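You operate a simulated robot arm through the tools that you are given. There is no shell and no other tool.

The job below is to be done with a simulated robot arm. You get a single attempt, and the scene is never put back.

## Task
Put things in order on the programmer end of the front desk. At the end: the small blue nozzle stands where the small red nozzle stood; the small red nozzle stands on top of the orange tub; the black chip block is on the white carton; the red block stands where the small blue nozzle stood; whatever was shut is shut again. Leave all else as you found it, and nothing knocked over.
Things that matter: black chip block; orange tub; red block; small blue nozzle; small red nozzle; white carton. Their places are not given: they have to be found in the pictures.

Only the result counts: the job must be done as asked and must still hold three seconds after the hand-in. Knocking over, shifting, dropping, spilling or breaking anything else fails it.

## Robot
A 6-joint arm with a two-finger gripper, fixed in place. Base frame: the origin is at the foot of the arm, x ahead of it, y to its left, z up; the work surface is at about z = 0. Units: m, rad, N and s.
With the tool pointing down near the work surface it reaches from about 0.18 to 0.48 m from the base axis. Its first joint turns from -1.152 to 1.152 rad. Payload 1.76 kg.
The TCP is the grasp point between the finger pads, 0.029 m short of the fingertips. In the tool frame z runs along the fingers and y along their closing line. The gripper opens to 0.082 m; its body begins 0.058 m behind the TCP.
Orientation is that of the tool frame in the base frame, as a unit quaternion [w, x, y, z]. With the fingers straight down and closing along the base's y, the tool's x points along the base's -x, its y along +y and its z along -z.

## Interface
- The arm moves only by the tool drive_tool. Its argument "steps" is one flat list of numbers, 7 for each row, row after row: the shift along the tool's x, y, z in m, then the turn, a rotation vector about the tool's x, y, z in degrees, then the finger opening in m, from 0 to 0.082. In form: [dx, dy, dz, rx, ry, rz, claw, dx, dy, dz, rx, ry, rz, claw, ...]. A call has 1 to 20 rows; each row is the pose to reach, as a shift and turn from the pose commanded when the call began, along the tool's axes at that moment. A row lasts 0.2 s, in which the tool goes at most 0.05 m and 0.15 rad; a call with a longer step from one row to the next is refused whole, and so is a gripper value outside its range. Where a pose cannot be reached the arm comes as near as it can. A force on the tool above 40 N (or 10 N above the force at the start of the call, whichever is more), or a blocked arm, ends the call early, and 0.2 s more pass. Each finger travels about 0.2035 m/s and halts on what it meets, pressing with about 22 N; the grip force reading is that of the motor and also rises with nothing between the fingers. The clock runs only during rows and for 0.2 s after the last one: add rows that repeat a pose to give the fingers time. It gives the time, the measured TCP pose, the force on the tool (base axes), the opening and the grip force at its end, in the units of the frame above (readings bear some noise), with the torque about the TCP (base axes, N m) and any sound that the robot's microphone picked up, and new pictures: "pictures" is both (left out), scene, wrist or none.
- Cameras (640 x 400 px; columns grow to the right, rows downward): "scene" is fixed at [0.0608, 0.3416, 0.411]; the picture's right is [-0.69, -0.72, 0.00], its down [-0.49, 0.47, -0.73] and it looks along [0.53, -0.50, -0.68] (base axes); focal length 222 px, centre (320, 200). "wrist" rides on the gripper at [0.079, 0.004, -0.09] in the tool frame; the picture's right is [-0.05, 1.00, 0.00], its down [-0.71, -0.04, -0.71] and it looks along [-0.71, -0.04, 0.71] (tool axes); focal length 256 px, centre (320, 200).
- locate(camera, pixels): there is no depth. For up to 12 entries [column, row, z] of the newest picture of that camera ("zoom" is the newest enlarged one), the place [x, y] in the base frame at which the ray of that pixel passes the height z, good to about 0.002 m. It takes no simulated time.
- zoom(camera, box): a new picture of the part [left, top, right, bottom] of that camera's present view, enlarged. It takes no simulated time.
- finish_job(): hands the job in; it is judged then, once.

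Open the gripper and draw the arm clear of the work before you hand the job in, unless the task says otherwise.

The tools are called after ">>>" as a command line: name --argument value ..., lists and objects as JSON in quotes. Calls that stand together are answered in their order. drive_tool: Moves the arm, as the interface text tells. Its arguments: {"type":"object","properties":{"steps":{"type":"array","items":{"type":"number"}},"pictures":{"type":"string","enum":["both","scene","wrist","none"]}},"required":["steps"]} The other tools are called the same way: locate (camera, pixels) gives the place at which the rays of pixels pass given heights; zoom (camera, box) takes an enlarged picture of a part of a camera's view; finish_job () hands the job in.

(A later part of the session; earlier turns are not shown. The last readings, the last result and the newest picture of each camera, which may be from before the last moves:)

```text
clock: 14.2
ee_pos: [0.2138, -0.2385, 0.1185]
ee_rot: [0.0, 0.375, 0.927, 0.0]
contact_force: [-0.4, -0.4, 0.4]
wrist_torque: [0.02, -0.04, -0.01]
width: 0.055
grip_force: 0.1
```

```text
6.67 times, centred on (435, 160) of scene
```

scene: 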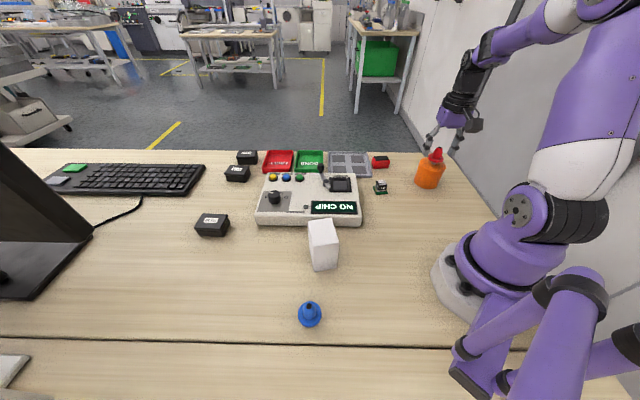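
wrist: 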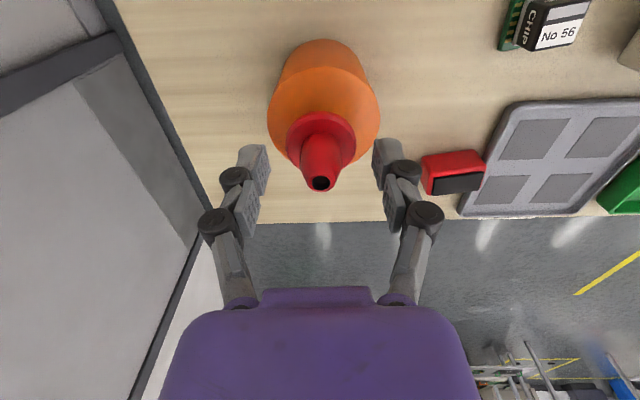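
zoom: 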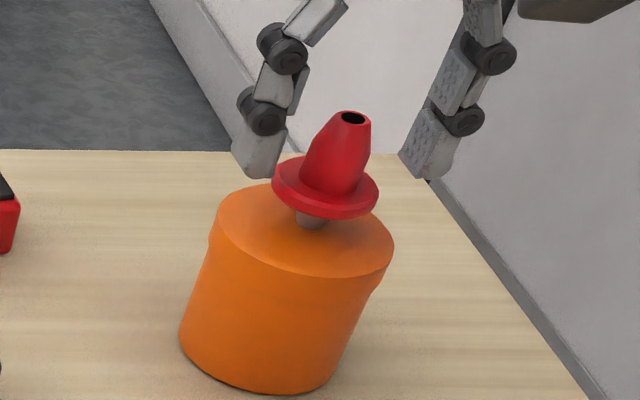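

The red nozzle stands upright on the lid (stem at (310,222), hole at (353,118), along the true vertical). I lift straight up and travel in an arc around the base to hover over the blue nozzle near (0.173, 0.258).

>>> drive_tool --steps '[0, 0, -0.04, 0, 0, 0, 0.055, 0, 0, -0.08, 0, 0, 0, 0.06, 0.0085, 0.0398, -0.08, 0, 0, 0, 0.082, 0.017, 0.0795, -0.08, 0, 0, 0, 0.082, 0.0256, 0.1193, -0.08, 0, 0, 0, 0.082, 0.0341, 0.159, -0.08, 0, 0, 0, 0.082, 0.0619, 0.1878, -0.08, 0, 0, 0, 0.082, 0.0897, 0.2165, -0.08, 0, 0, 0, 0.082, 0.1175, 0.2453, -0.08, 0, 0, 0, 0.082, 0.1453, 0.274, -0.08, 0, 0, 0, 0.082, 0.1731, 0.3028, -0.08, 0, 0, 0, 0.082, 0.2134, 0.3079, -0.08, 0, 0, 0, 0.082, 0.2537, 0.3131, -0.08, 0, 0, 0, 0.082, 0.294, 0.3182, -0.08, 0, 0, 0, 0.082, 0.3343, 0.3234, -0.08, 0, 0, 0, 0.082, 0.3746, 0.3285, -0.08, 0, 0, 0, 0.082, 0.3746, 0.3285, -0.04, 0, 0, 0, 0.082, 0.3746, 0.3285, -0.04, 0, 0, 0, 0.082]'

```text
clock: 18.0
ee_pos: [0.1771, 0.2557, 0.1568]
ee_rot: [0.0, 0.375, 0.927, 0.0]
contact_force: [-0.4, -0.1, 0.0]
wrist_torque: [0.0, 0.01, -0.03]
width: 0.0821
grip_force: 0.0
```

scene: 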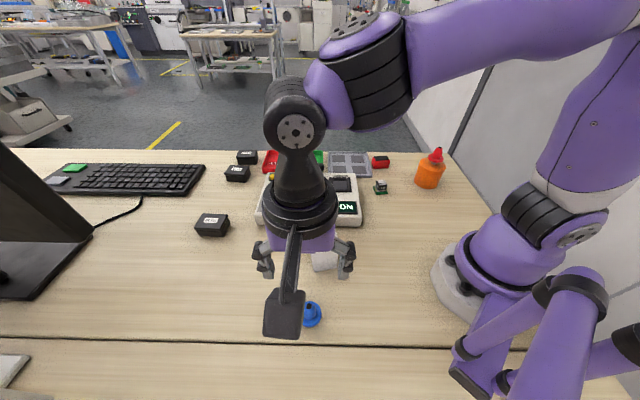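
wrist: 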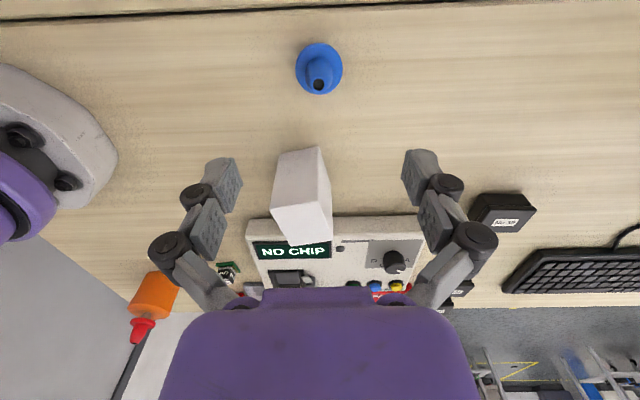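

The arm is over the blue nozzle, which shows at (319,68) with the hole at (319,85). I enlarge to fix its axis.

>>> zoom --camera "wrist" --box '[279, 35, 359, 105]'

>>> zoom --camera "scene" --box '[405, 130, 455, 200]'

```text
5.71 times, centred on (319, 70) of wrist
```

zoom: 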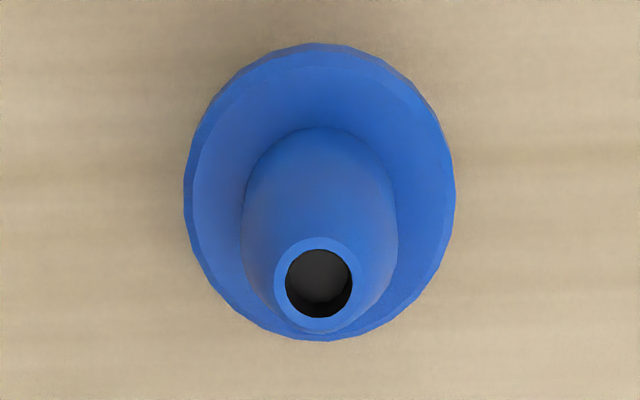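

```text
5.71 times, centred on (430, 165) of scene
```

zoom: 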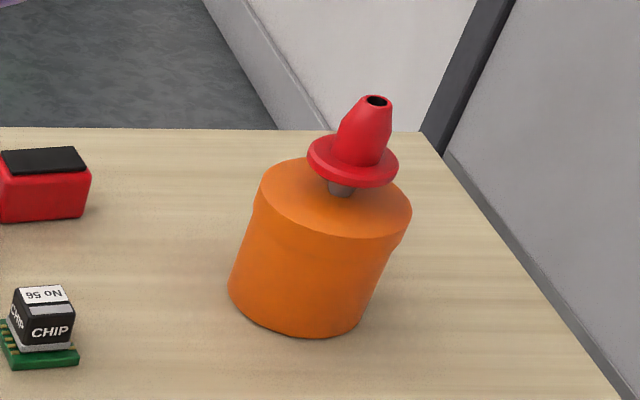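

The blue hole is at wrist (318.8,84.5), flange ends (295.2,68.2), (342.8,68.2), rims (319.4,42.5), (319.4,94.7). I locate them.

>>> locate --camera "wrist" --pixels '[[318.8, 84.5, 0.045], [318.8, 84.5, 0.05], [318.8, 84.5, 0.055], [295.2, 68.2, 0.016], [342.8, 68.2, 0.016], [319.4, 42.5, 0.014], [319.4, 94.7, 0.014], [319.4, 42.5, 0.018], [319.4, 94.7, 0.018]]'

```text
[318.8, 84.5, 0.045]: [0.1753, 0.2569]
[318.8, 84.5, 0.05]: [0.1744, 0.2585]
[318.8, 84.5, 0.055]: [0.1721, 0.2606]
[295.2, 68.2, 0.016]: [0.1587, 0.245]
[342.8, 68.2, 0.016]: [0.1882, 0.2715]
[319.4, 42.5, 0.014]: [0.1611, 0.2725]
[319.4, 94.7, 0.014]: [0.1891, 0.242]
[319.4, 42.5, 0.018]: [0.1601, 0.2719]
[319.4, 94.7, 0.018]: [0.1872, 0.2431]
```

The blue nozzle's axis is at (0.1742, 0.258), so I correct by 4 mm along tool x and go straight down to z≈0.051 with the fingers open.

>>> drive_tool --steps '[0.004, -0.0006, 0.02, 0, 0, 0, 0.082, 0.004, -0.0006, 0.05, 0, 0, 0, 0.082, 0.004, -0.0006, 0.08, 0, 0, 0, 0.082, 0.004, -0.0006, 0.1, 0, 0, 0, 0.082, 0.004, -0.0006, 0.106, 0, 0, 0, 0.082, 0.004, -0.0006, 0.106, 0, 0, 0, 0.082]'

```text
clock: 19.4
ee_pos: [0.1706, 0.2589, 0.0487]
ee_rot: [0.0, 0.375, 0.927, -0.001]
contact_force: [-0.5, 0.4, 0.0]
wrist_torque: [0.01, -0.03, 0.0]
width: 0.0821
grip_force: 0.1
```

scene: 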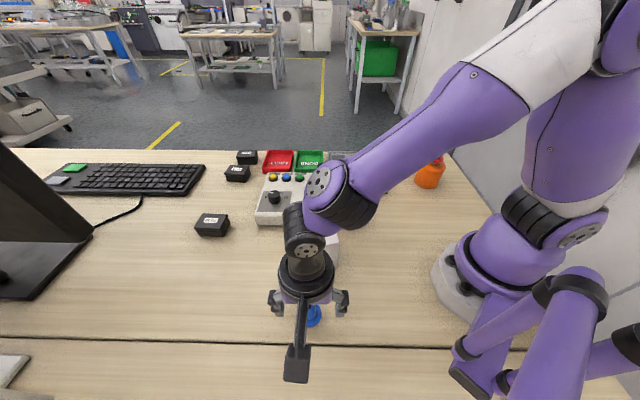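
wrist: 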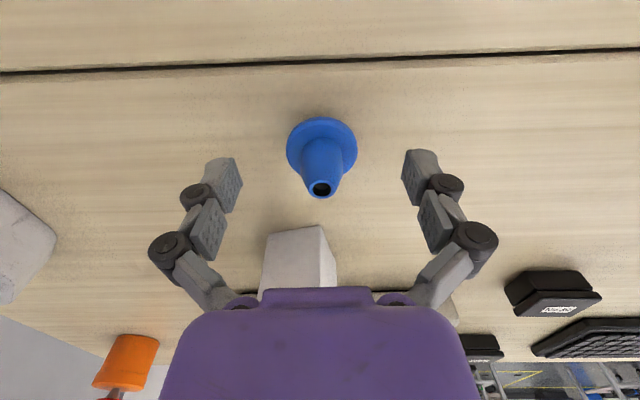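

The hole is at (321,188), well centred between the fingers; the tool is 2 mm low compared with the red grasp, so I raise 2 mm and close in stages.

>>> drive_tool --steps '[0, 0, -0.002, 0, 0, 0, 0.07, 0, 0, -0.002, 0, 0, 0, 0.05, 0, 0, -0.002, 0, 0, 0, 0.035, 0, 0, -0.002, 0, 0, 0, 0.028, 0, 0, -0.002, 0, 0, 0, 0.022, 0, 0, -0.002, 0, 0, 0, 0.016, 0, 0, -0.002, 0, 0, 0, 0.01, 0, 0, -0.002, 0, 0, 0, 0.01]'

```text
clock: 21.2
ee_pos: [0.1711, 0.2595, 0.0512]
ee_rot: [0.0, 0.375, 0.927, -0.001]
contact_force: [-0.1, -0.2, 1.1]
wrist_torque: [-0.02, -0.01, 0.03]
width: 0.0207
grip_force: 21.7
```

scene: 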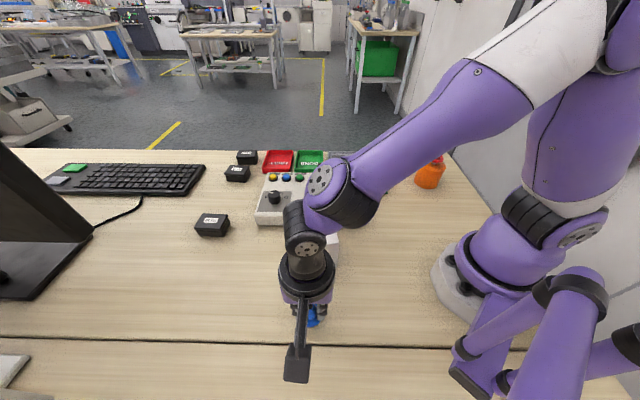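
wrist: 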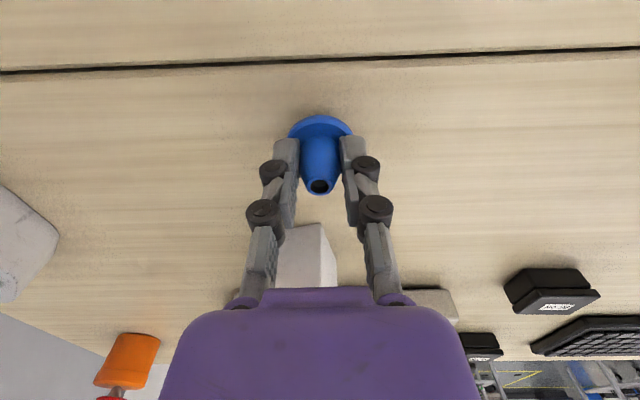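

The blue nozzle is gripped at 0.0207 m, like the red one. I lift it 0.12 m and carry it above the red nozzle's former spot.

>>> drive_tool --steps '[0, 0, -0.01, 0, 0, 0, 0.01, 0, 0, -0.03, 0, 0, 0, 0.01, 0, 0, -0.07, 0, 0, 0, 0.01, 0, 0, -0.11, 0, 0, 0, 0.01, -0.0304, 0.0243, -0.12, 0, 0, 0, 0.01, -0.0608, 0.0487, -0.12, 0, 0, 0, 0.01, -0.0911, 0.073, -0.12, 0, 0, 0, 0.01, -0.1215, 0.0973, -0.11, 0, 0, 0, 0.01, -0.1215, 0.0973, -0.08, 0, 0, 0, 0.01, -0.1215, 0.0973, -0.08, 0, 0, 0, 0.01]'

```text
clock: 23.4
ee_pos: [0.3239, 0.2454, 0.1312]
ee_rot: [0.001, 0.375, 0.927, 0.0]
contact_force: [0.1, 0.8, -1.0]
wrist_torque: [-0.04, -0.03, 0.01]
width: 0.0206
grip_force: 21.9
```

scene: 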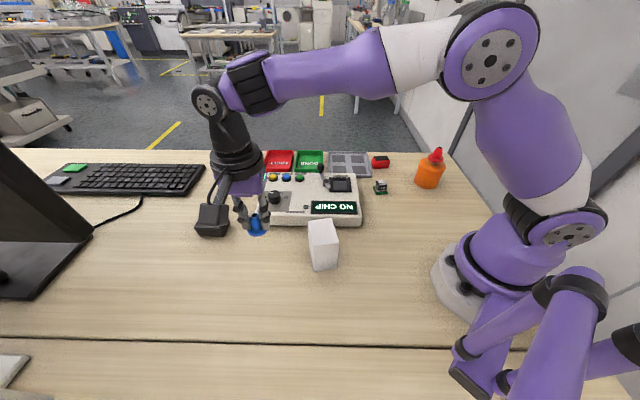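
wrist: 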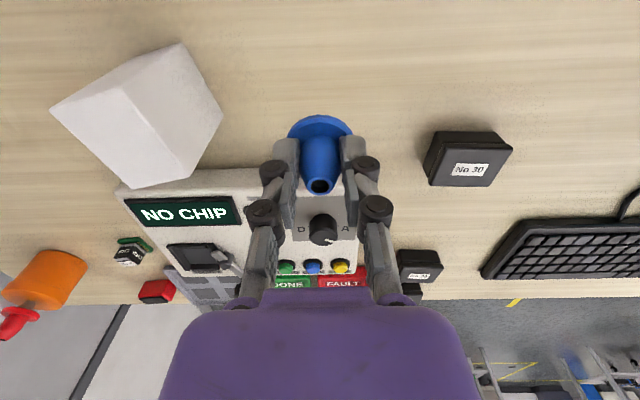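

Measured pose is (0.3239, 0.2454, 0.1312); I shift 2 mm toward the red spot and lower to about z=0.056, 4–5 mm above touching.

>>> drive_tool --steps '[-0.002, 0.0011, 0.02, 0, 0, 0, 0.01, -0.002, 0.0011, 0.045, 0, 0, 0, 0.01, -0.002, 0.0011, 0.065, 0, 0, 0, 0.01, -0.002, 0.0011, 0.075, 0, 0, 0, 0.01, -0.002, 0.0011, 0.075, 0, 0, 0, 0.01]'

>>> zoom --camera "scene" --box '[230, 215, 300, 270]'

```text
clock: 24.6
ee_pos: [0.3273, 0.2461, 0.0586]
ee_rot: [0.0, 0.375, 0.927, 0.0]
contact_force: [-0.8, 0.6, 0.0]
wrist_torque: [-0.02, 0.0, -0.03]
width: 0.0207
grip_force: 22.3
```

scene: 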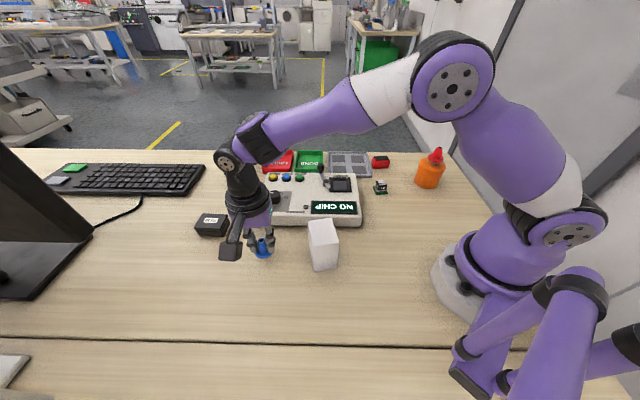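
wrist: 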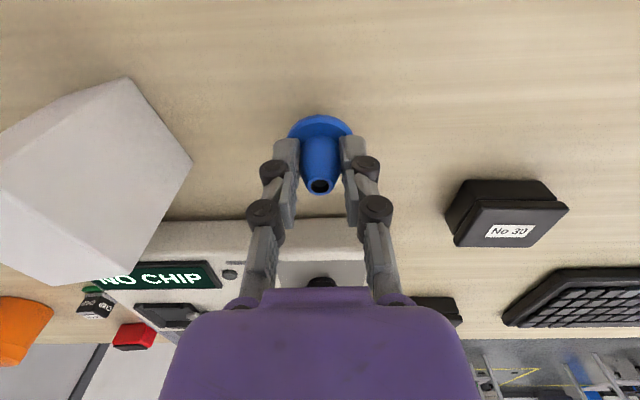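

```text
7.27 times, centred on (265, 242) of scene
```

zoom: 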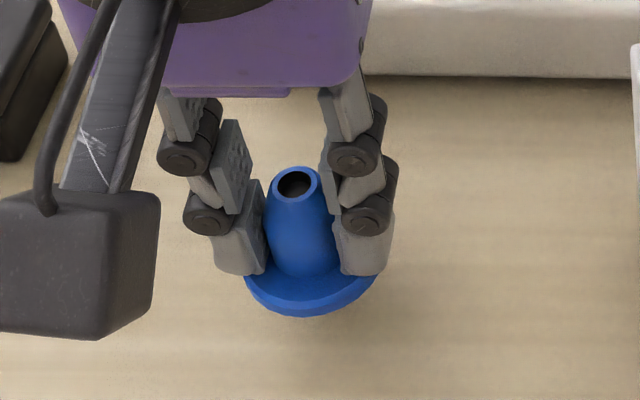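

The blue hole projects at (261.6,239.7); 7 mm lower it falls on the red hole's old pixel (262.2,242.6), so the spot is right. I lower 6 mm slowly and read the force.

>>> drive_tool --steps '[0, -0.0005, 0.002, 0, 0, 0, 0.01, 0, -0.0008, 0.0035, 0, 0, 0, 0.01, 0, -0.0008, 0.0045, 0, 0, 0, 0.01, 0, -0.0008, 0.0055, 0, 0, 0, 0.01, 0, -0.0008, 0.006, 0, 0, 0, 0.01]'

```text
clock: 25.8
ee_pos: [0.3252, 0.2433, 0.0514]
ee_rot: [0.0, 0.374, 0.927, 0.0]
contact_force: [-0.2, 1.3, 0.1]
wrist_torque: [0.0, -0.01, 0.0]
width: 0.0206
grip_force: 21.9
```

scene: 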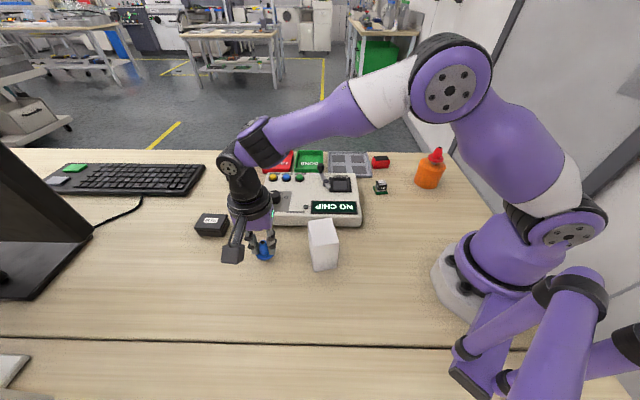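
wrist: 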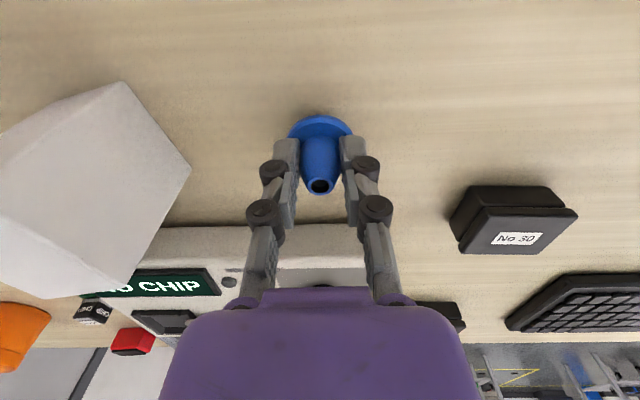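

No contact force yet at z=0.0514, so I lower a further 1.5 mm in half-millimetre steps.

>>> drive_tool --steps '[0, 0, 0.0005, 0, 0, 0, 0.01, 0, 0, 0.001, 0, 0, 0, 0.01, 0, 0, 0.001, 0, 0, 0, 0.01]' --pictures "none"

```text
clock: 26.6
ee_pos: [0.3264, 0.2442, 0.0509]
ee_rot: [0.0, 0.374, 0.927, 0.0]
contact_force: [-1.2, 1.9, 3.2]
wrist_torque: [0.04, 0.06, -0.01]
width: 0.0209
grip_force: 21.6
```

The force rose to 3.2 N: the stem touches the table at (0.3264, 0.2442). I open the fingers slowly in place.

>>> drive_tool --steps '[0, 0, 0, 0, 0, 0, 0.018, 0, 0, 0, 0, 0, 0, 0.021, 0, 0, 0, 0, 0, 0, 0.023, 0, 0, 0, 0, 0, 0, 0.026, 0, 0, 0, 0, 0, 0, 0.032, 0, 0, 0, 0, 0, 0, 0.045, 0, 0, 0, 0, 0, 0, 0.06, 0, 0, 0, 0, 0, 0, 0.07, 0, 0, 0, 0, 0, 0, 0.07]'

>>> zoom --camera "scene" --box '[230, 215, 300, 270]'

```text
clock: 28.6
ee_pos: [0.3268, 0.2434, 0.0508]
ee_rot: [0.0, 0.375, 0.927, 0.0]
contact_force: [0.0, 0.3, -0.3]
wrist_torque: [-0.01, 0.0, 0.0]
width: 0.0701
grip_force: 0.0
```

scene: 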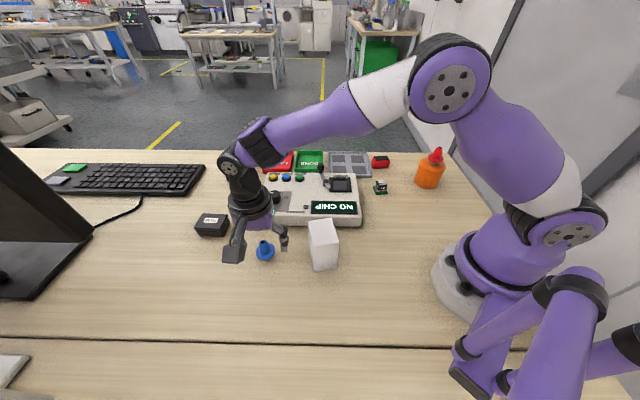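
wrist: 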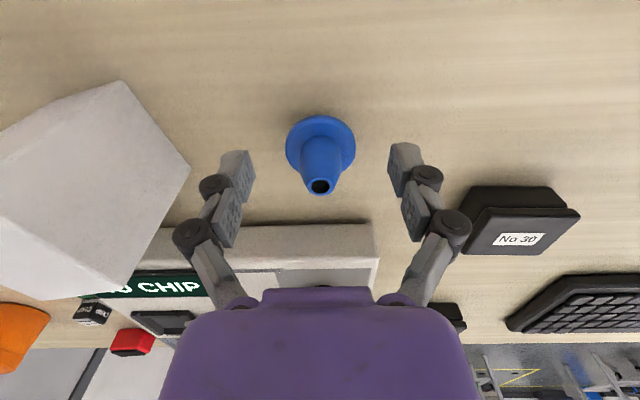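

```text
7.27 times, centred on (265, 242) of scene
```

zoom: 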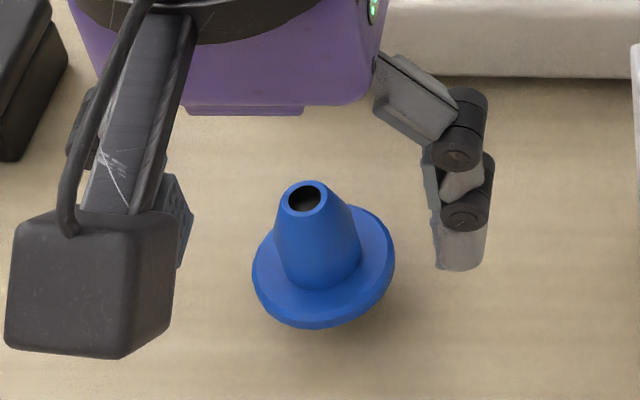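

The blue nozzle stands upright with its hole at (262.8,241.7), within about a pixel of where the red hole was. I lift 0.12 m and carry the open gripper over to the red block, turning -90° so the fingers can close across its short side.

>>> drive_tool --steps '[0, 0, -0.03, 0, 0, 0, 0.07, 0, 0, -0.07, 0, 0, 0, 0.07, 0, 0, -0.115, 0, 0, 0, 0.07, -0.0302, -0.028, -0.12, 0, 0, -8, 0.07, -0.0604, -0.0559, -0.12, 0, 0, -16, 0.07, -0.0906, -0.0839, -0.12, 0, 0, -24, 0.07, -0.1208, -0.1119, -0.12, 0, 0, -32, 0.07, -0.151, -0.1398, -0.12, 0, 0, -40, 0.07, -0.1811, -0.1678, -0.12, 0, 0, -48, 0.07, -0.2113, -0.1957, -0.12, 0, 0, -56, 0.07, -0.2415, -0.2237, -0.12, 0, 0, -64, 0.07, -0.2717, -0.2517, -0.12, 0, 0, -72, 0.07, -0.3019, -0.2796, -0.12, 0, 0, -80, 0.07, -0.3321, -0.3076, -0.12, 0, 0, -88, 0.07, -0.3321, -0.3076, -0.12, 0, 0, -90, 0.07, -0.3321, -0.3076, -0.12, 0, 0, -90, 0.07]'

```text
clock: 32.0
ee_pos: [0.3494, -0.2082, 0.1702]
ee_rot: [-0.001, -0.39, 0.921, -0.001]
contact_force: [0.6, 0.1, 0.4]
wrist_torque: [0.02, -0.02, -0.02]
width: 0.0699
grip_force: 0.0
```

scene: 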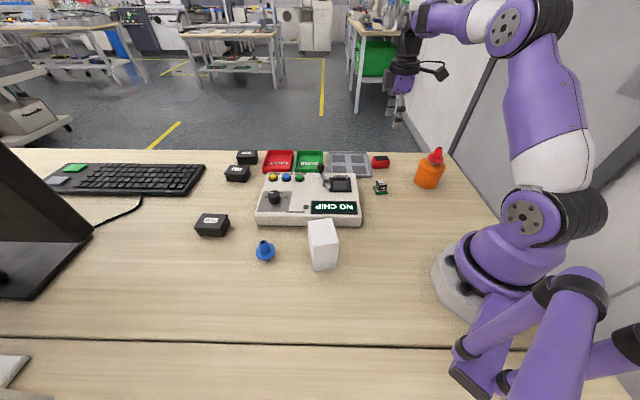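
wrist: 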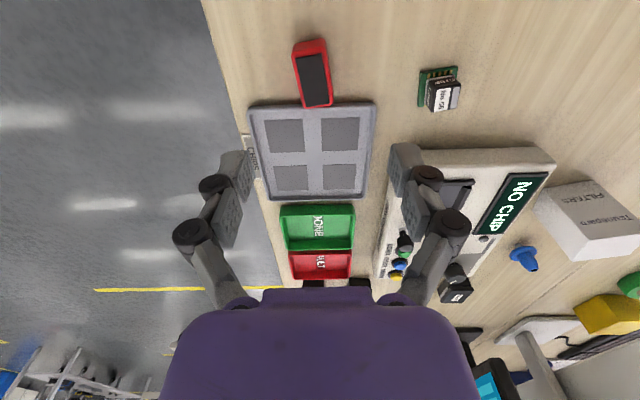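

The red block shows at (312,73) in the wrist view, its long side running up-down. I enlarge it to locate its corners.

>>> zoom --camera "wrist" --box '[262, 25, 362, 125]'

>>> zoom --camera "scene" --box '[365, 145, 397, 175]'

```text
4.00 times, centred on (312, 75) of wrist
```

zoom: 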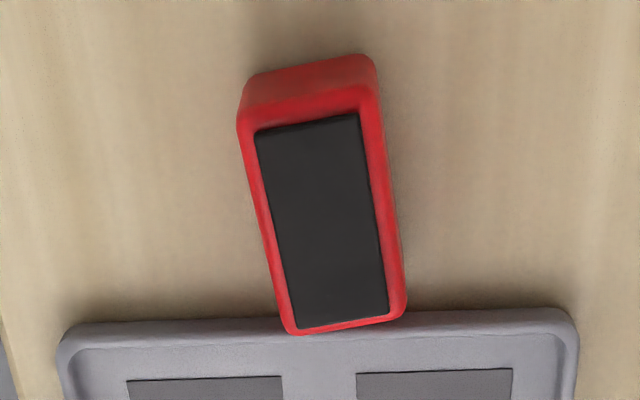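

```text
13.33 times, centred on (381, 160) of scene
```

zoom: 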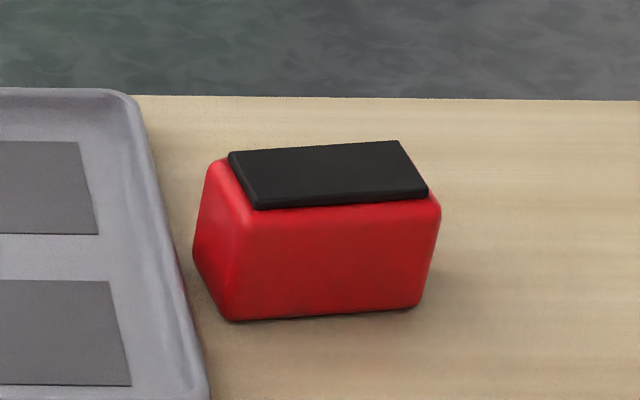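

I locate the pad corners in the scene enlargement at trial heights, the block's front bottom edge at z=0, and the same pad corners in the wrist picture.

>>> locate --camera "zoom" --pixels '[[232, 320, 0.0], [415, 307, 0.0], [228, 158, 0.03], [258, 208, 0.03], [428, 190, 0.03], [397, 142, 0.03], [228, 158, 0.025], [258, 208, 0.025], [428, 190, 0.025], [397, 142, 0.025]]'

>>> locate --camera "wrist" --pixels '[[295.75, 58, 0.03], [321.5, 53.5, 0.03], [329, 103, 0.03], [306.5, 107, 0.03], [295.75, 58, 0.025], [321.5, 53.5, 0.025], [329, 103, 0.025], [306.5, 107, 0.025], [293, 45, 0.0], [324, 39, 0.0]]'

```text
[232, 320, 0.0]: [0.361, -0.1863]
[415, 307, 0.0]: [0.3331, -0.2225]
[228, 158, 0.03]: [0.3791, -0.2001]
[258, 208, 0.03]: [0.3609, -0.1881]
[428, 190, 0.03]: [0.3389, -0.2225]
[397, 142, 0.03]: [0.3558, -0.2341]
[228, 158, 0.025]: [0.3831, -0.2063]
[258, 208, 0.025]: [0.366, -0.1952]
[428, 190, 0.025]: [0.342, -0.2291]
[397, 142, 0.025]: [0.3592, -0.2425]
```

```text
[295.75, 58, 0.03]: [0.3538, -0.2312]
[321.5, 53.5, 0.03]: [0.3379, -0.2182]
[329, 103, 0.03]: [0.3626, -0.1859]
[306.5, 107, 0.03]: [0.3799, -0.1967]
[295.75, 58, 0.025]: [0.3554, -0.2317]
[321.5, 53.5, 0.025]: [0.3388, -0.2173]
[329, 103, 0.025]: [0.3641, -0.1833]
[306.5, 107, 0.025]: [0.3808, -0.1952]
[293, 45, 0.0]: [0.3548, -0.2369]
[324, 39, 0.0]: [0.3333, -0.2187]
```

The block is centred at (0.3586, -0.2094), top z≈0.031, its long axis at about 54.5°. I turn -8.6° and shift to stand above it at z≈0.09.

>>> drive_tool --steps '[-0.0028, -0.0037, 0.02, 0, 0, -4.3, 0.07, -0.0056, -0.0074, 0.05, 0, 0, -8.6, 0.07, -0.0056, -0.0074, 0.08, 0, 0, -8.6, 0.07, -0.0056, -0.0074, 0.08, 0, 0, -8.6, 0.07]'

>>> zoom --camera "wrist" --box '[240, 40, 400, 200]'

```text
clock: 33.0
ee_pos: [0.3592, -0.2092, 0.0907]
ee_rot: [0.0, -0.459, 0.889, 0.0]
contact_force: [0.5, 0.2, -0.7]
wrist_torque: [0.0, -0.01, 0.02]
width: 0.0701
grip_force: 0.1
```

scene: 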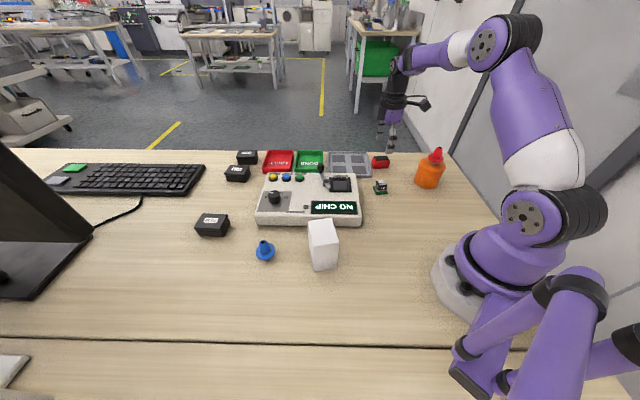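
wrist: 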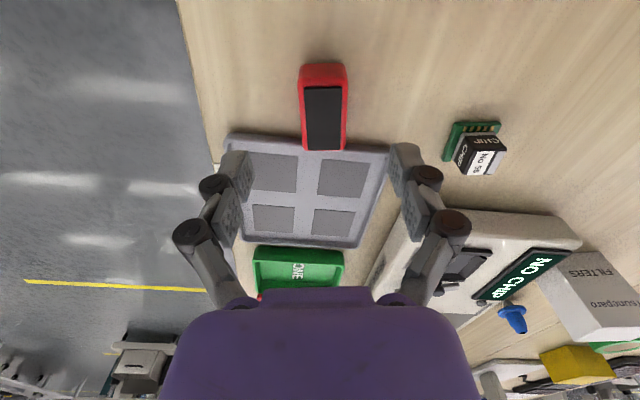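

```text
2.50 times, centred on (320, 120) of wrist
```

zoom: 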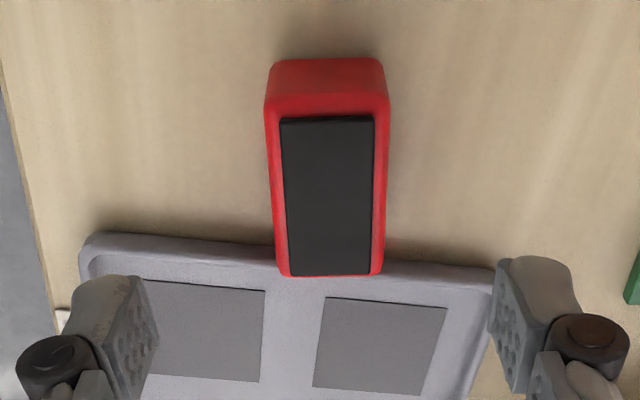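

The block is aligned; pad corners at wrist (304.4,88.4), (341.6,86.4), (340,149.6), (308.4,150). I locate them for a final centring.

>>> locate --camera "wrist" --pixels '[[304.4, 88.4, 0.031], [341.6, 86.4, 0.031], [340, 149.6, 0.031], [308.4, 150, 0.031], [320, 121, 0.031], [304, 73, 0.0], [341, 72, 0.0]]'

```text
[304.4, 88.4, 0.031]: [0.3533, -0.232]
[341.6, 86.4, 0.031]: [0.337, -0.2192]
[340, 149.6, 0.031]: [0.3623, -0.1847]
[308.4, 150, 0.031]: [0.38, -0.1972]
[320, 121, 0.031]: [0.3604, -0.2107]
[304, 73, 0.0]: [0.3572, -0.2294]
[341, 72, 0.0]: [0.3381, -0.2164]
```

The block's centre is 3 mm along tool +y from the tool axis. I correct and go straight down to z≈0.037, fingers still open at 0.07.

>>> drive_tool --steps '[0, 0.003, 0.01, 0, 0, 0, 0.07, 0, 0.003, 0.03, 0, 0, 0, 0.07, 0, 0.003, 0.045, 0, 0, 0, 0.07, 0, 0.003, 0.053, 0, 0, 0, 0.07, 0, 0.003, 0.053, 0, 0, 0, 0.07]'

```text
clock: 34.2
ee_pos: [0.3582, -0.2068, 0.0381]
ee_rot: [-0.001, -0.459, 0.889, 0.0]
contact_force: [1.1, 1.0, 0.2]
wrist_torque: [-0.04, -0.01, 0.02]
width: 0.0698
grip_force: 0.1
```

scene: 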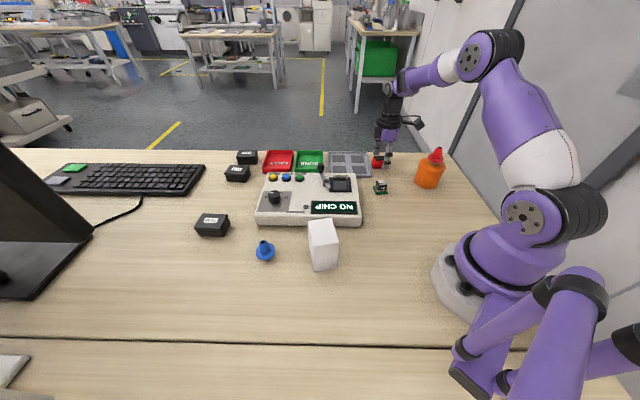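
wrist: 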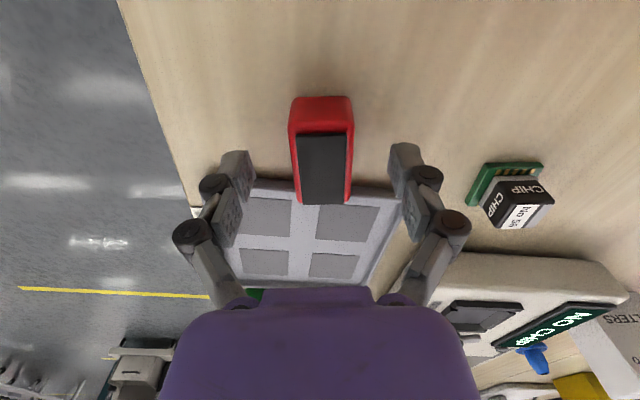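

The block lies centred at column 321 between the fingers, with the grip point about 4 mm off its middle lengthwise. I shift 4 mm along tool +x and close in stages.

>>> drive_tool --steps '[0.004, 0, 0.002, 0, 0, 0, 0.07, 0.004, 0, 0.002, 0, 0, 0, 0.055, 0.004, 0, 0.002, 0, 0, 0, 0.042, 0.004, 0, 0.002, 0, 0, 0, 0.034, 0.004, 0, 0.002, 0, 0, 0, 0.028, 0.004, 0, 0.002, 0, 0, 0, 0.022, 0.004, 0, 0.002, 0, 0, 0, 0.015, 0.004, 0, 0.002, 0, 0, 0, 0.01, 0.004, 0, 0.002, 0, 0, 0, 0.01]'

```text
clock: 36.2
ee_pos: [0.3566, -0.2097, 0.0365]
ee_rot: [0.0, -0.458, 0.889, 0.0]
contact_force: [-0.2, -0.6, 1.5]
wrist_torque: [-0.02, 0.02, -0.01]
width: 0.0291
grip_force: 22.0
```

scene: 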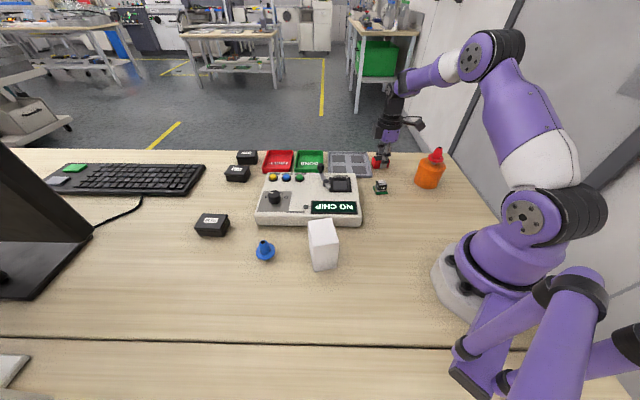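
wrist: 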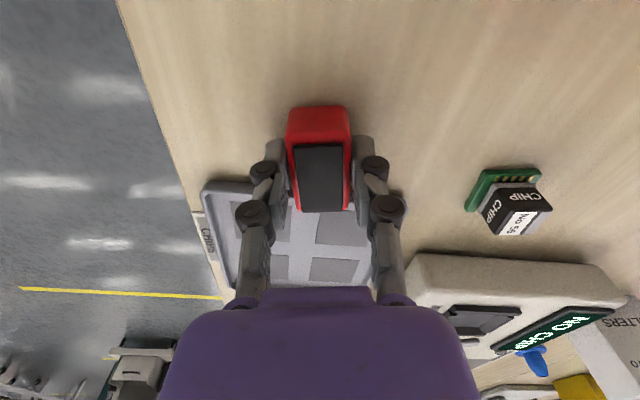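

The red block is held at 0.0291 m. I lift it 0.13 m and carry it to above the blue nozzle's former place at (0.1742, 0.258).

>>> drive_tool --steps '[0, 0, -0.01, 0, 0, 0, 0.01, 0, 0, -0.04, 0, 0, 0, 0.01, 0, 0, -0.08, 0, 0, 0, 0.01, 0, 0, -0.12, 0, 0, 0, 0.01, -0.0229, 0.035, -0.13, 0, 0, 0, 0.01, -0.0459, 0.0701, -0.13, 0, 0, 0, 0.01, -0.0688, 0.1051, -0.13, 0, 0, 0, 0.01, -0.0917, 0.1401, -0.13, 0, 0, 0, 0.01, -0.1147, 0.1752, -0.13, 0, 0, 0, 0.01, -0.1376, 0.2102, -0.13, 0, 0, 0, 0.01, -0.1605, 0.2452, -0.13, 0, 0, 0, 0.01, -0.1835, 0.2803, -0.13, 0, 0, 0, 0.01, -0.2064, 0.3153, -0.13, 0, 0, 0, 0.01, -0.2293, 0.3503, -0.13, 0, 0, 0, 0.01, -0.2523, 0.3854, -0.13, 0, 0, 0, 0.01, -0.2752, 0.4204, -0.13, 0, 0, 0, 0.01, -0.2752, 0.4204, -0.13, 0, 0, 0, 0.01]'

```text
clock: 39.8
ee_pos: [0.1733, 0.2567, 0.1655]
ee_rot: [0.0, -0.459, 0.888, -0.001]
contact_force: [-0.1, 0.1, -1.4]
wrist_torque: [0.01, 0.03, 0.02]
width: 0.0294
grip_force: 22.2
```

scene: 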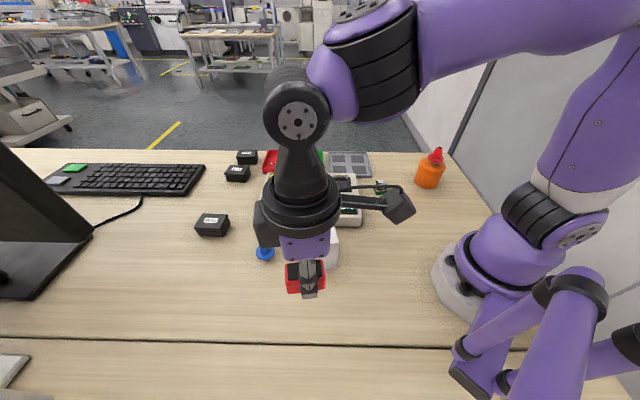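
wrist: 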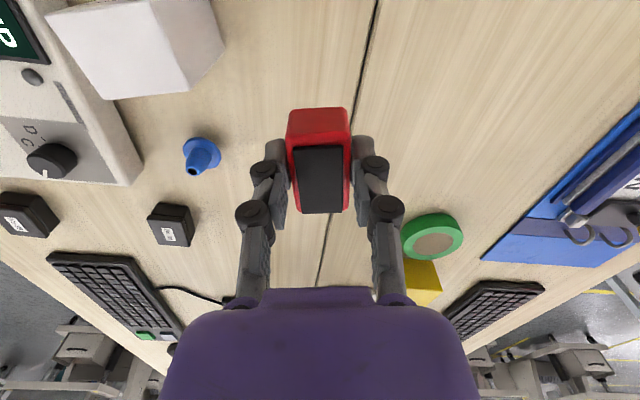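

The block hovers over the spot at measured (0.1733, 0.2567) and the desk gap stays clear of its footprint. I shift 1 mm and lower to about 5 mm above the table.

>>> drive_tool --steps '[-0.0013, 0, 0.03, 0, 0, 0, 0.01, -0.0013, 0, 0.07, 0, 0, 0, 0.01, -0.0013, 0, 0.1, 0, 0, 0, 0.01, -0.0013, 0, 0.118, 0, 0, 0, 0.01, -0.0013, 0, 0.124, 0, 0, 0, 0.01, -0.0013, 0, 0.124, 0, 0, 0, 0.01]'

```text
clock: 41.2
ee_pos: [0.1742, 0.2589, 0.0411]
ee_rot: [0.0, -0.459, 0.889, 0.0]
contact_force: [0.0, -0.2, -0.2]
wrist_torque: [0.01, -0.01, 0.04]
width: 0.0289
grip_force: 21.7
```

scene: 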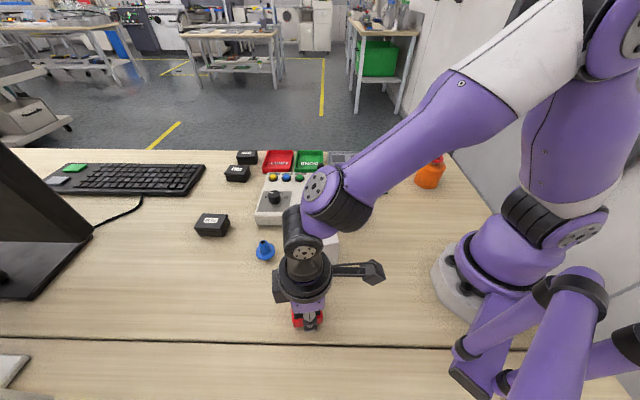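
wrist: 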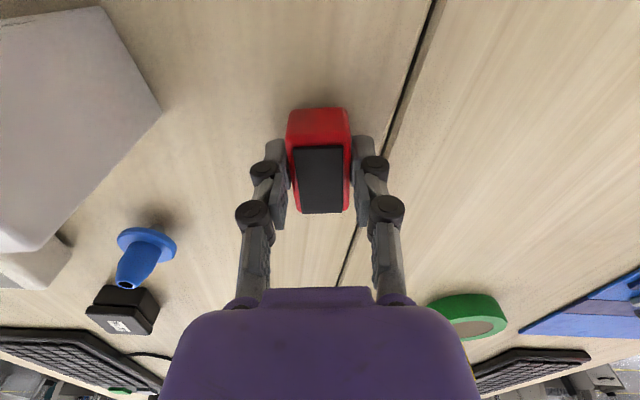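

Measured (0.1742, 0.2589, 0.0411) is on target. I lower slowly 5 mm and read the force.

>>> drive_tool --steps '[0, 0, 0.002, 0, 0, 0, 0.01, 0, 0, 0.003, 0, 0, 0, 0.01, 0, 0, 0.004, 0, 0, 0, 0.01, 0, 0, 0.0045, 0, 0, 0, 0.01, 0, 0, 0.0045, 0, 0, 0, 0.01]' --pictures "none"

```text
clock: 42.4
ee_pos: [0.173, 0.2594, 0.0374]
ee_rot: [-0.001, -0.459, 0.888, 0.0]
contact_force: [-0.8, 0.6, -1.2]
wrist_torque: [0.01, 0.0, 0.02]
width: 0.0289
grip_force: 21.8
```

No contact yet at z=0.0374; I lower another 1.5 mm in half-millimetre steps.

>>> drive_tool --steps '[0, 0, 0.0005, 0, 0, 0, 0.01, 0, 0, 0.001, 0, 0, 0, 0.01, 0, 0, 0.0015, 0, 0, 0, 0.01, 0, 0, 0.0015, 0, 0, 0, 0.01]' --pictures "none"

```text
clock: 43.4
ee_pos: [0.1728, 0.2571, 0.0352]
ee_rot: [0.0, -0.458, 0.889, 0.0]
contact_force: [-0.4, -5.8, 13.9]
wrist_torque: [-0.12, -0.05, 0.02]
width: 0.0292
grip_force: 21.6
```

The force rose to 13.9 N, so the block is on the table. I ease up 0.7 mm and open slowly.

>>> drive_tool --steps '[0, 0, -0.0007, 0, 0, 0, 0.01, 0, 0, -0.0007, 0, 0, 0, 0.024, 0, 0, -0.0007, 0, 0, 0, 0.029, 0, 0, -0.0007, 0, 0, 0, 0.031, 0, 0, -0.0007, 0, 0, 0, 0.034, 0, 0, -0.0007, 0, 0, 0, 0.04, 0, 0, -0.0007, 0, 0, 0, 0.05, 0, 0, -0.0007, 0, 0, 0, 0.06, 0, 0, -0.0007, 0, 0, 0, 0.06]'

>>> zoom --camera "wrist" --box '[240, 70, 400, 230]'

```text
clock: 45.4
ee_pos: [0.1734, 0.2588, 0.0359]
ee_rot: [0.0, -0.458, 0.889, 0.0]
contact_force: [0.7, 0.2, -0.2]
wrist_torque: [-0.01, -0.01, -0.02]
width: 0.0599
grip_force: 0.1
```

scene: 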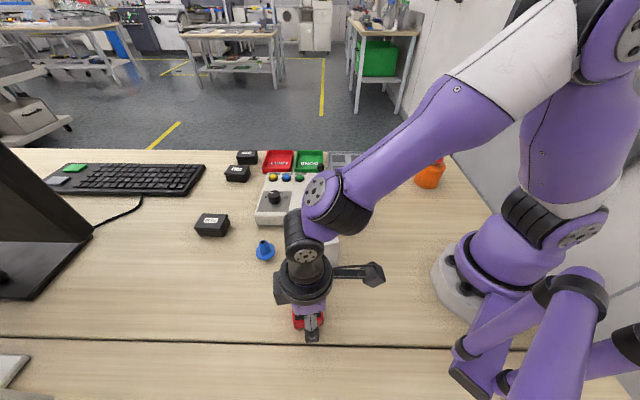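
wrist: 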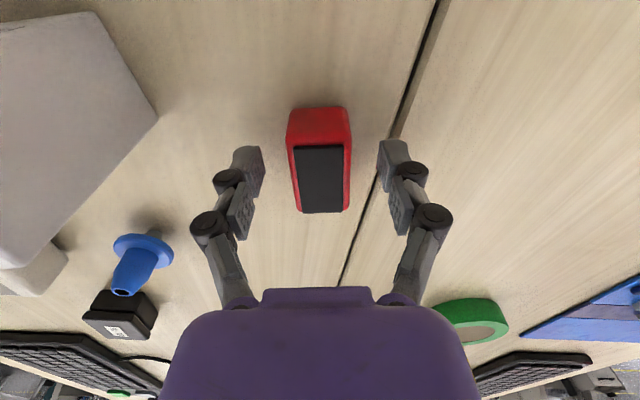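

```text
2.50 times, centred on (320, 150) of wrist
```

zoom: 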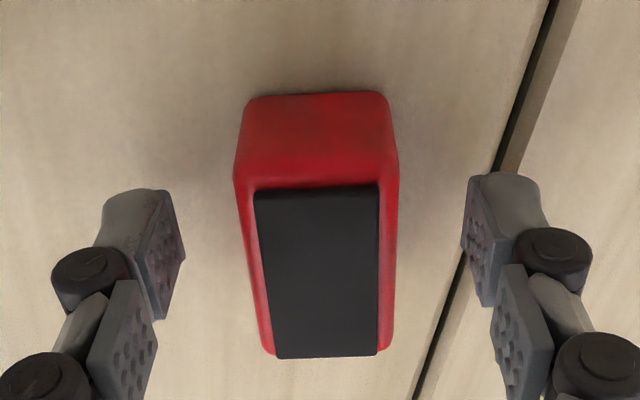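

The red block stands free on the blue nozzle's former spot. I lift straight up and travel to hover above the chip near (0.289, -0.113).

>>> drive_tool --steps '[0, 0, -0.02, 0, 0, 0, 0.06, 0, 0, -0.06, 0, 0, 0, 0.06, 0, 0, -0.1, 0, 0, 0, 0.06, 0, 0, -0.13, 0, 0, 0, 0.06, 0.0237, -0.0311, -0.13, 0, 0, 0, 0.06, 0.0473, -0.0621, -0.13, 0, 0, 0, 0.06, 0.071, -0.0932, -0.13, 0, 0, 0, 0.06, 0.0946, -0.1243, -0.13, 0, 0, 0, 0.06, 0.1183, -0.1554, -0.13, 0, 0, 0, 0.06, 0.1419, -0.1864, -0.13, 0, 0, 0, 0.06, 0.1656, -0.2175, -0.13, 0, 0, 0, 0.06, 0.1892, -0.2486, -0.13, 0, 0, 0, 0.06, 0.2129, -0.2796, -0.13, 0, 0, 0, 0.06, 0.2365, -0.3107, -0.13, 0, 0, 0, 0.06, 0.2365, -0.3107, -0.1, 0, 0, 0, 0.06, 0.2365, -0.3107, -0.1, 0, 0, 0, 0.06]'

```text
clock: 48.8
ee_pos: [0.2933, -0.115, 0.1384]
ee_rot: [0.0, -0.458, 0.889, 0.0]
contact_force: [0.4, -1.5, 0.5]
wrist_torque: [0.02, 0.0, 0.0]
width: 0.06
grip_force: 0.0
```

scene: 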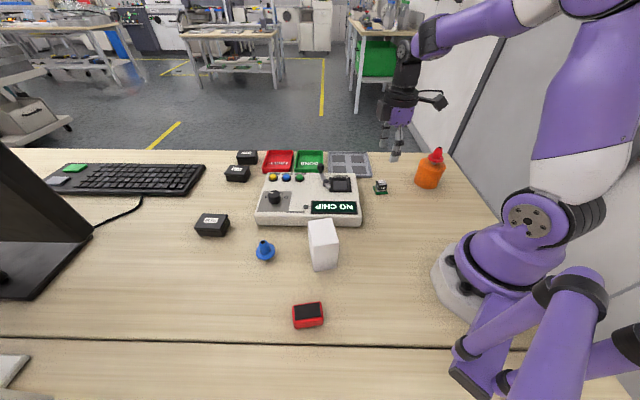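
wrist: 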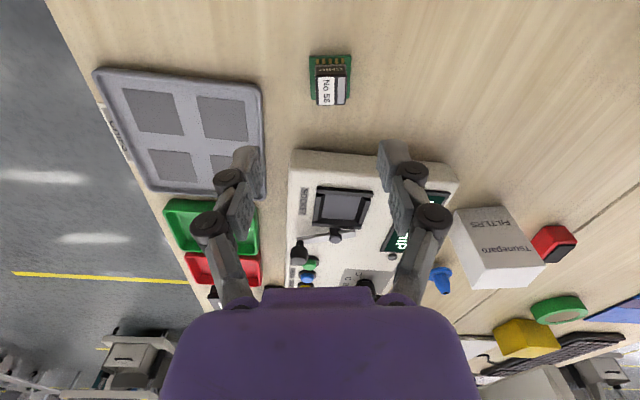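

The red block stands at scene (308,314), where the blue nozzle was. The chip shows at wrist (331,80); I enlarge it with its neighbours, the tray edge and the programmer.

>>> zoom --camera "wrist" --box '[281, 40, 381, 120]'

>>> locate --camera "wrist" --pixels '[[262, 85, 0.01], [266, 190, 0.01], [293, 155, 0.03], [290, 165, 0.0], [440, 165, 0.03]]'

```text
5.00 times, centred on (331, 80) of wrist
```

zoom: 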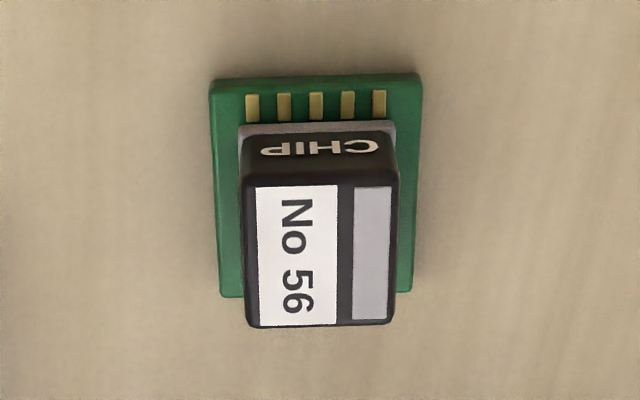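

```text
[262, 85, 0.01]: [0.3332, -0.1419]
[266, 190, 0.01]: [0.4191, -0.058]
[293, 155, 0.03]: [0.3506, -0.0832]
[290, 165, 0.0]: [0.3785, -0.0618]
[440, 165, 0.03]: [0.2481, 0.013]
```

The chip is square to the tool. I locate its top corners (316,77), (346.4,75.6), (345.4,104.4), (317,105.4) and the board corners (309,56), (351.4,54.8), (350,98.4), (311,99.4).

>>> locate --camera "wrist" --pixels '[[316, 77, 0.026], [346.4, 75.6, 0.026], [345.4, 104.4, 0.026], [317, 105.4, 0.026], [309, 56, 0.005], [351.4, 54.8, 0.005], [350, 98.4, 0.005], [311, 99.4, 0.005], [320, 103.5, 0.026]]'

```text
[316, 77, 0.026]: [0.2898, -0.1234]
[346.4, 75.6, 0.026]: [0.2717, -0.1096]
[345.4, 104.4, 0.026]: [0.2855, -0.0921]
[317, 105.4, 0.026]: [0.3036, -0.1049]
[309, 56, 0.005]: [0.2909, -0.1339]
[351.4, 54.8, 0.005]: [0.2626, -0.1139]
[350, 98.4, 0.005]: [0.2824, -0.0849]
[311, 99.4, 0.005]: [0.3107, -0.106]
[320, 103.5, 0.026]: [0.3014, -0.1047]
```

The chip's axis is at about (0.2872, -0.110), sides at 54.6° and -35.4°. To keep the camera clear of the tub and the fingers clear of the tray, I turn +90° and centre above the chip, with the fingers narrowed to 0.046.

>>> drive_tool --steps '[0, 0.001, 0, 0, 0, 8.2, 0.06, -0.0001, 0.002, 0, 0, 0, 16.4, 0.06, -0.0002, 0.003, 0, 0, 0, 24.6, 0.06, -0.0003, 0.004, 0, 0, 0, 32.8, 0.06, -0.0003, 0.005, 0, 0, 0, 41, 0.055, -0.0004, 0.006, 0, 0, 0, 49.2, 0.05, -0.0005, 0.007, 0, 0, 0, 57.4, 0.046, -0.0006, 0.0079, 0, 0, 0, 65.6, 0.046, -0.0006, 0.0079, 0, 0, 0, 73.8, 0.046, -0.0006, 0.0079, 0.01, 0, 0, 82, 0.046, -0.0006, 0.0079, 0.03, 0, 0, 90, 0.046, -0.0006, 0.0079, 0.03, 0, 0, 90, 0.046]'

>>> zoom --camera "wrist" --box '[260, 50, 380, 150]'

```text
clock: 51.4
ee_pos: [0.2834, -0.107, 0.1063]
ee_rot: [0.0, 0.304, 0.953, 0.0]
contact_force: [0.7, -0.5, -0.2]
wrist_torque: [0.0, 0.0, 0.03]
width: 0.0459
grip_force: 0.1
```

scene: 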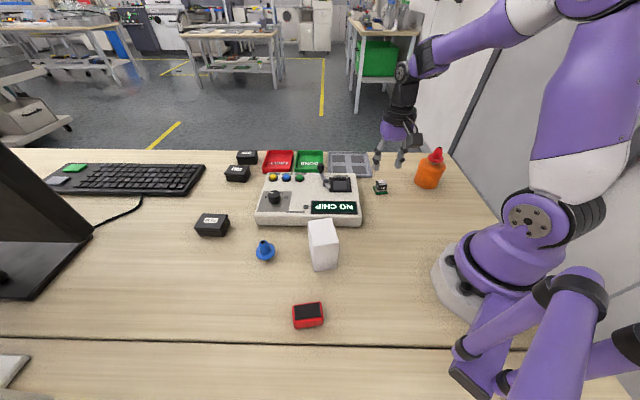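
wrist: 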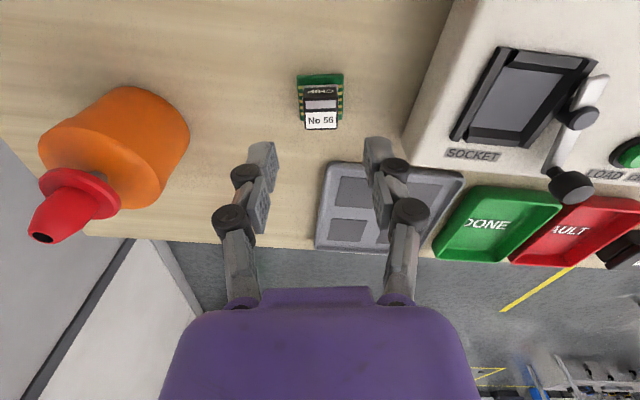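

```text
4.00 times, centred on (320, 100) of wrist
```

zoom: 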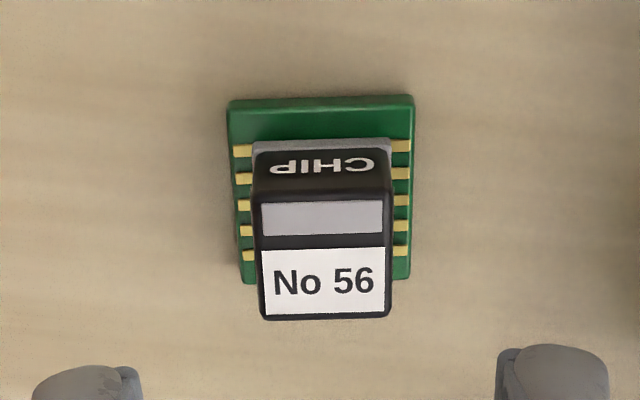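

I locate the top corners (302.5,100), (337,98.3), (337.5,128), (305.5,129.5) from this closer view to centre the grip.

>>> locate --camera "wrist" --pixels '[[302.5, 100, 0.026], [337, 98.3, 0.026], [337.5, 128, 0.026], [305.5, 129.5, 0.026], [320, 106.3, 0.026], [297, 78, 0.005], [343.5, 77, 0.005], [342.5, 119, 0.005], [301, 120.5, 0.005]]'

```text
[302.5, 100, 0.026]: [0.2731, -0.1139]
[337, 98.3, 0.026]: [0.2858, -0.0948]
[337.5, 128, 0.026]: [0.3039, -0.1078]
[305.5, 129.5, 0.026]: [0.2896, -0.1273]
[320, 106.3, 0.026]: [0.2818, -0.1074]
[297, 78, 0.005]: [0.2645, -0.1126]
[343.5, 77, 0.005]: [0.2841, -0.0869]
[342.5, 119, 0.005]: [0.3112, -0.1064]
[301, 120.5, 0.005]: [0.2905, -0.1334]
```

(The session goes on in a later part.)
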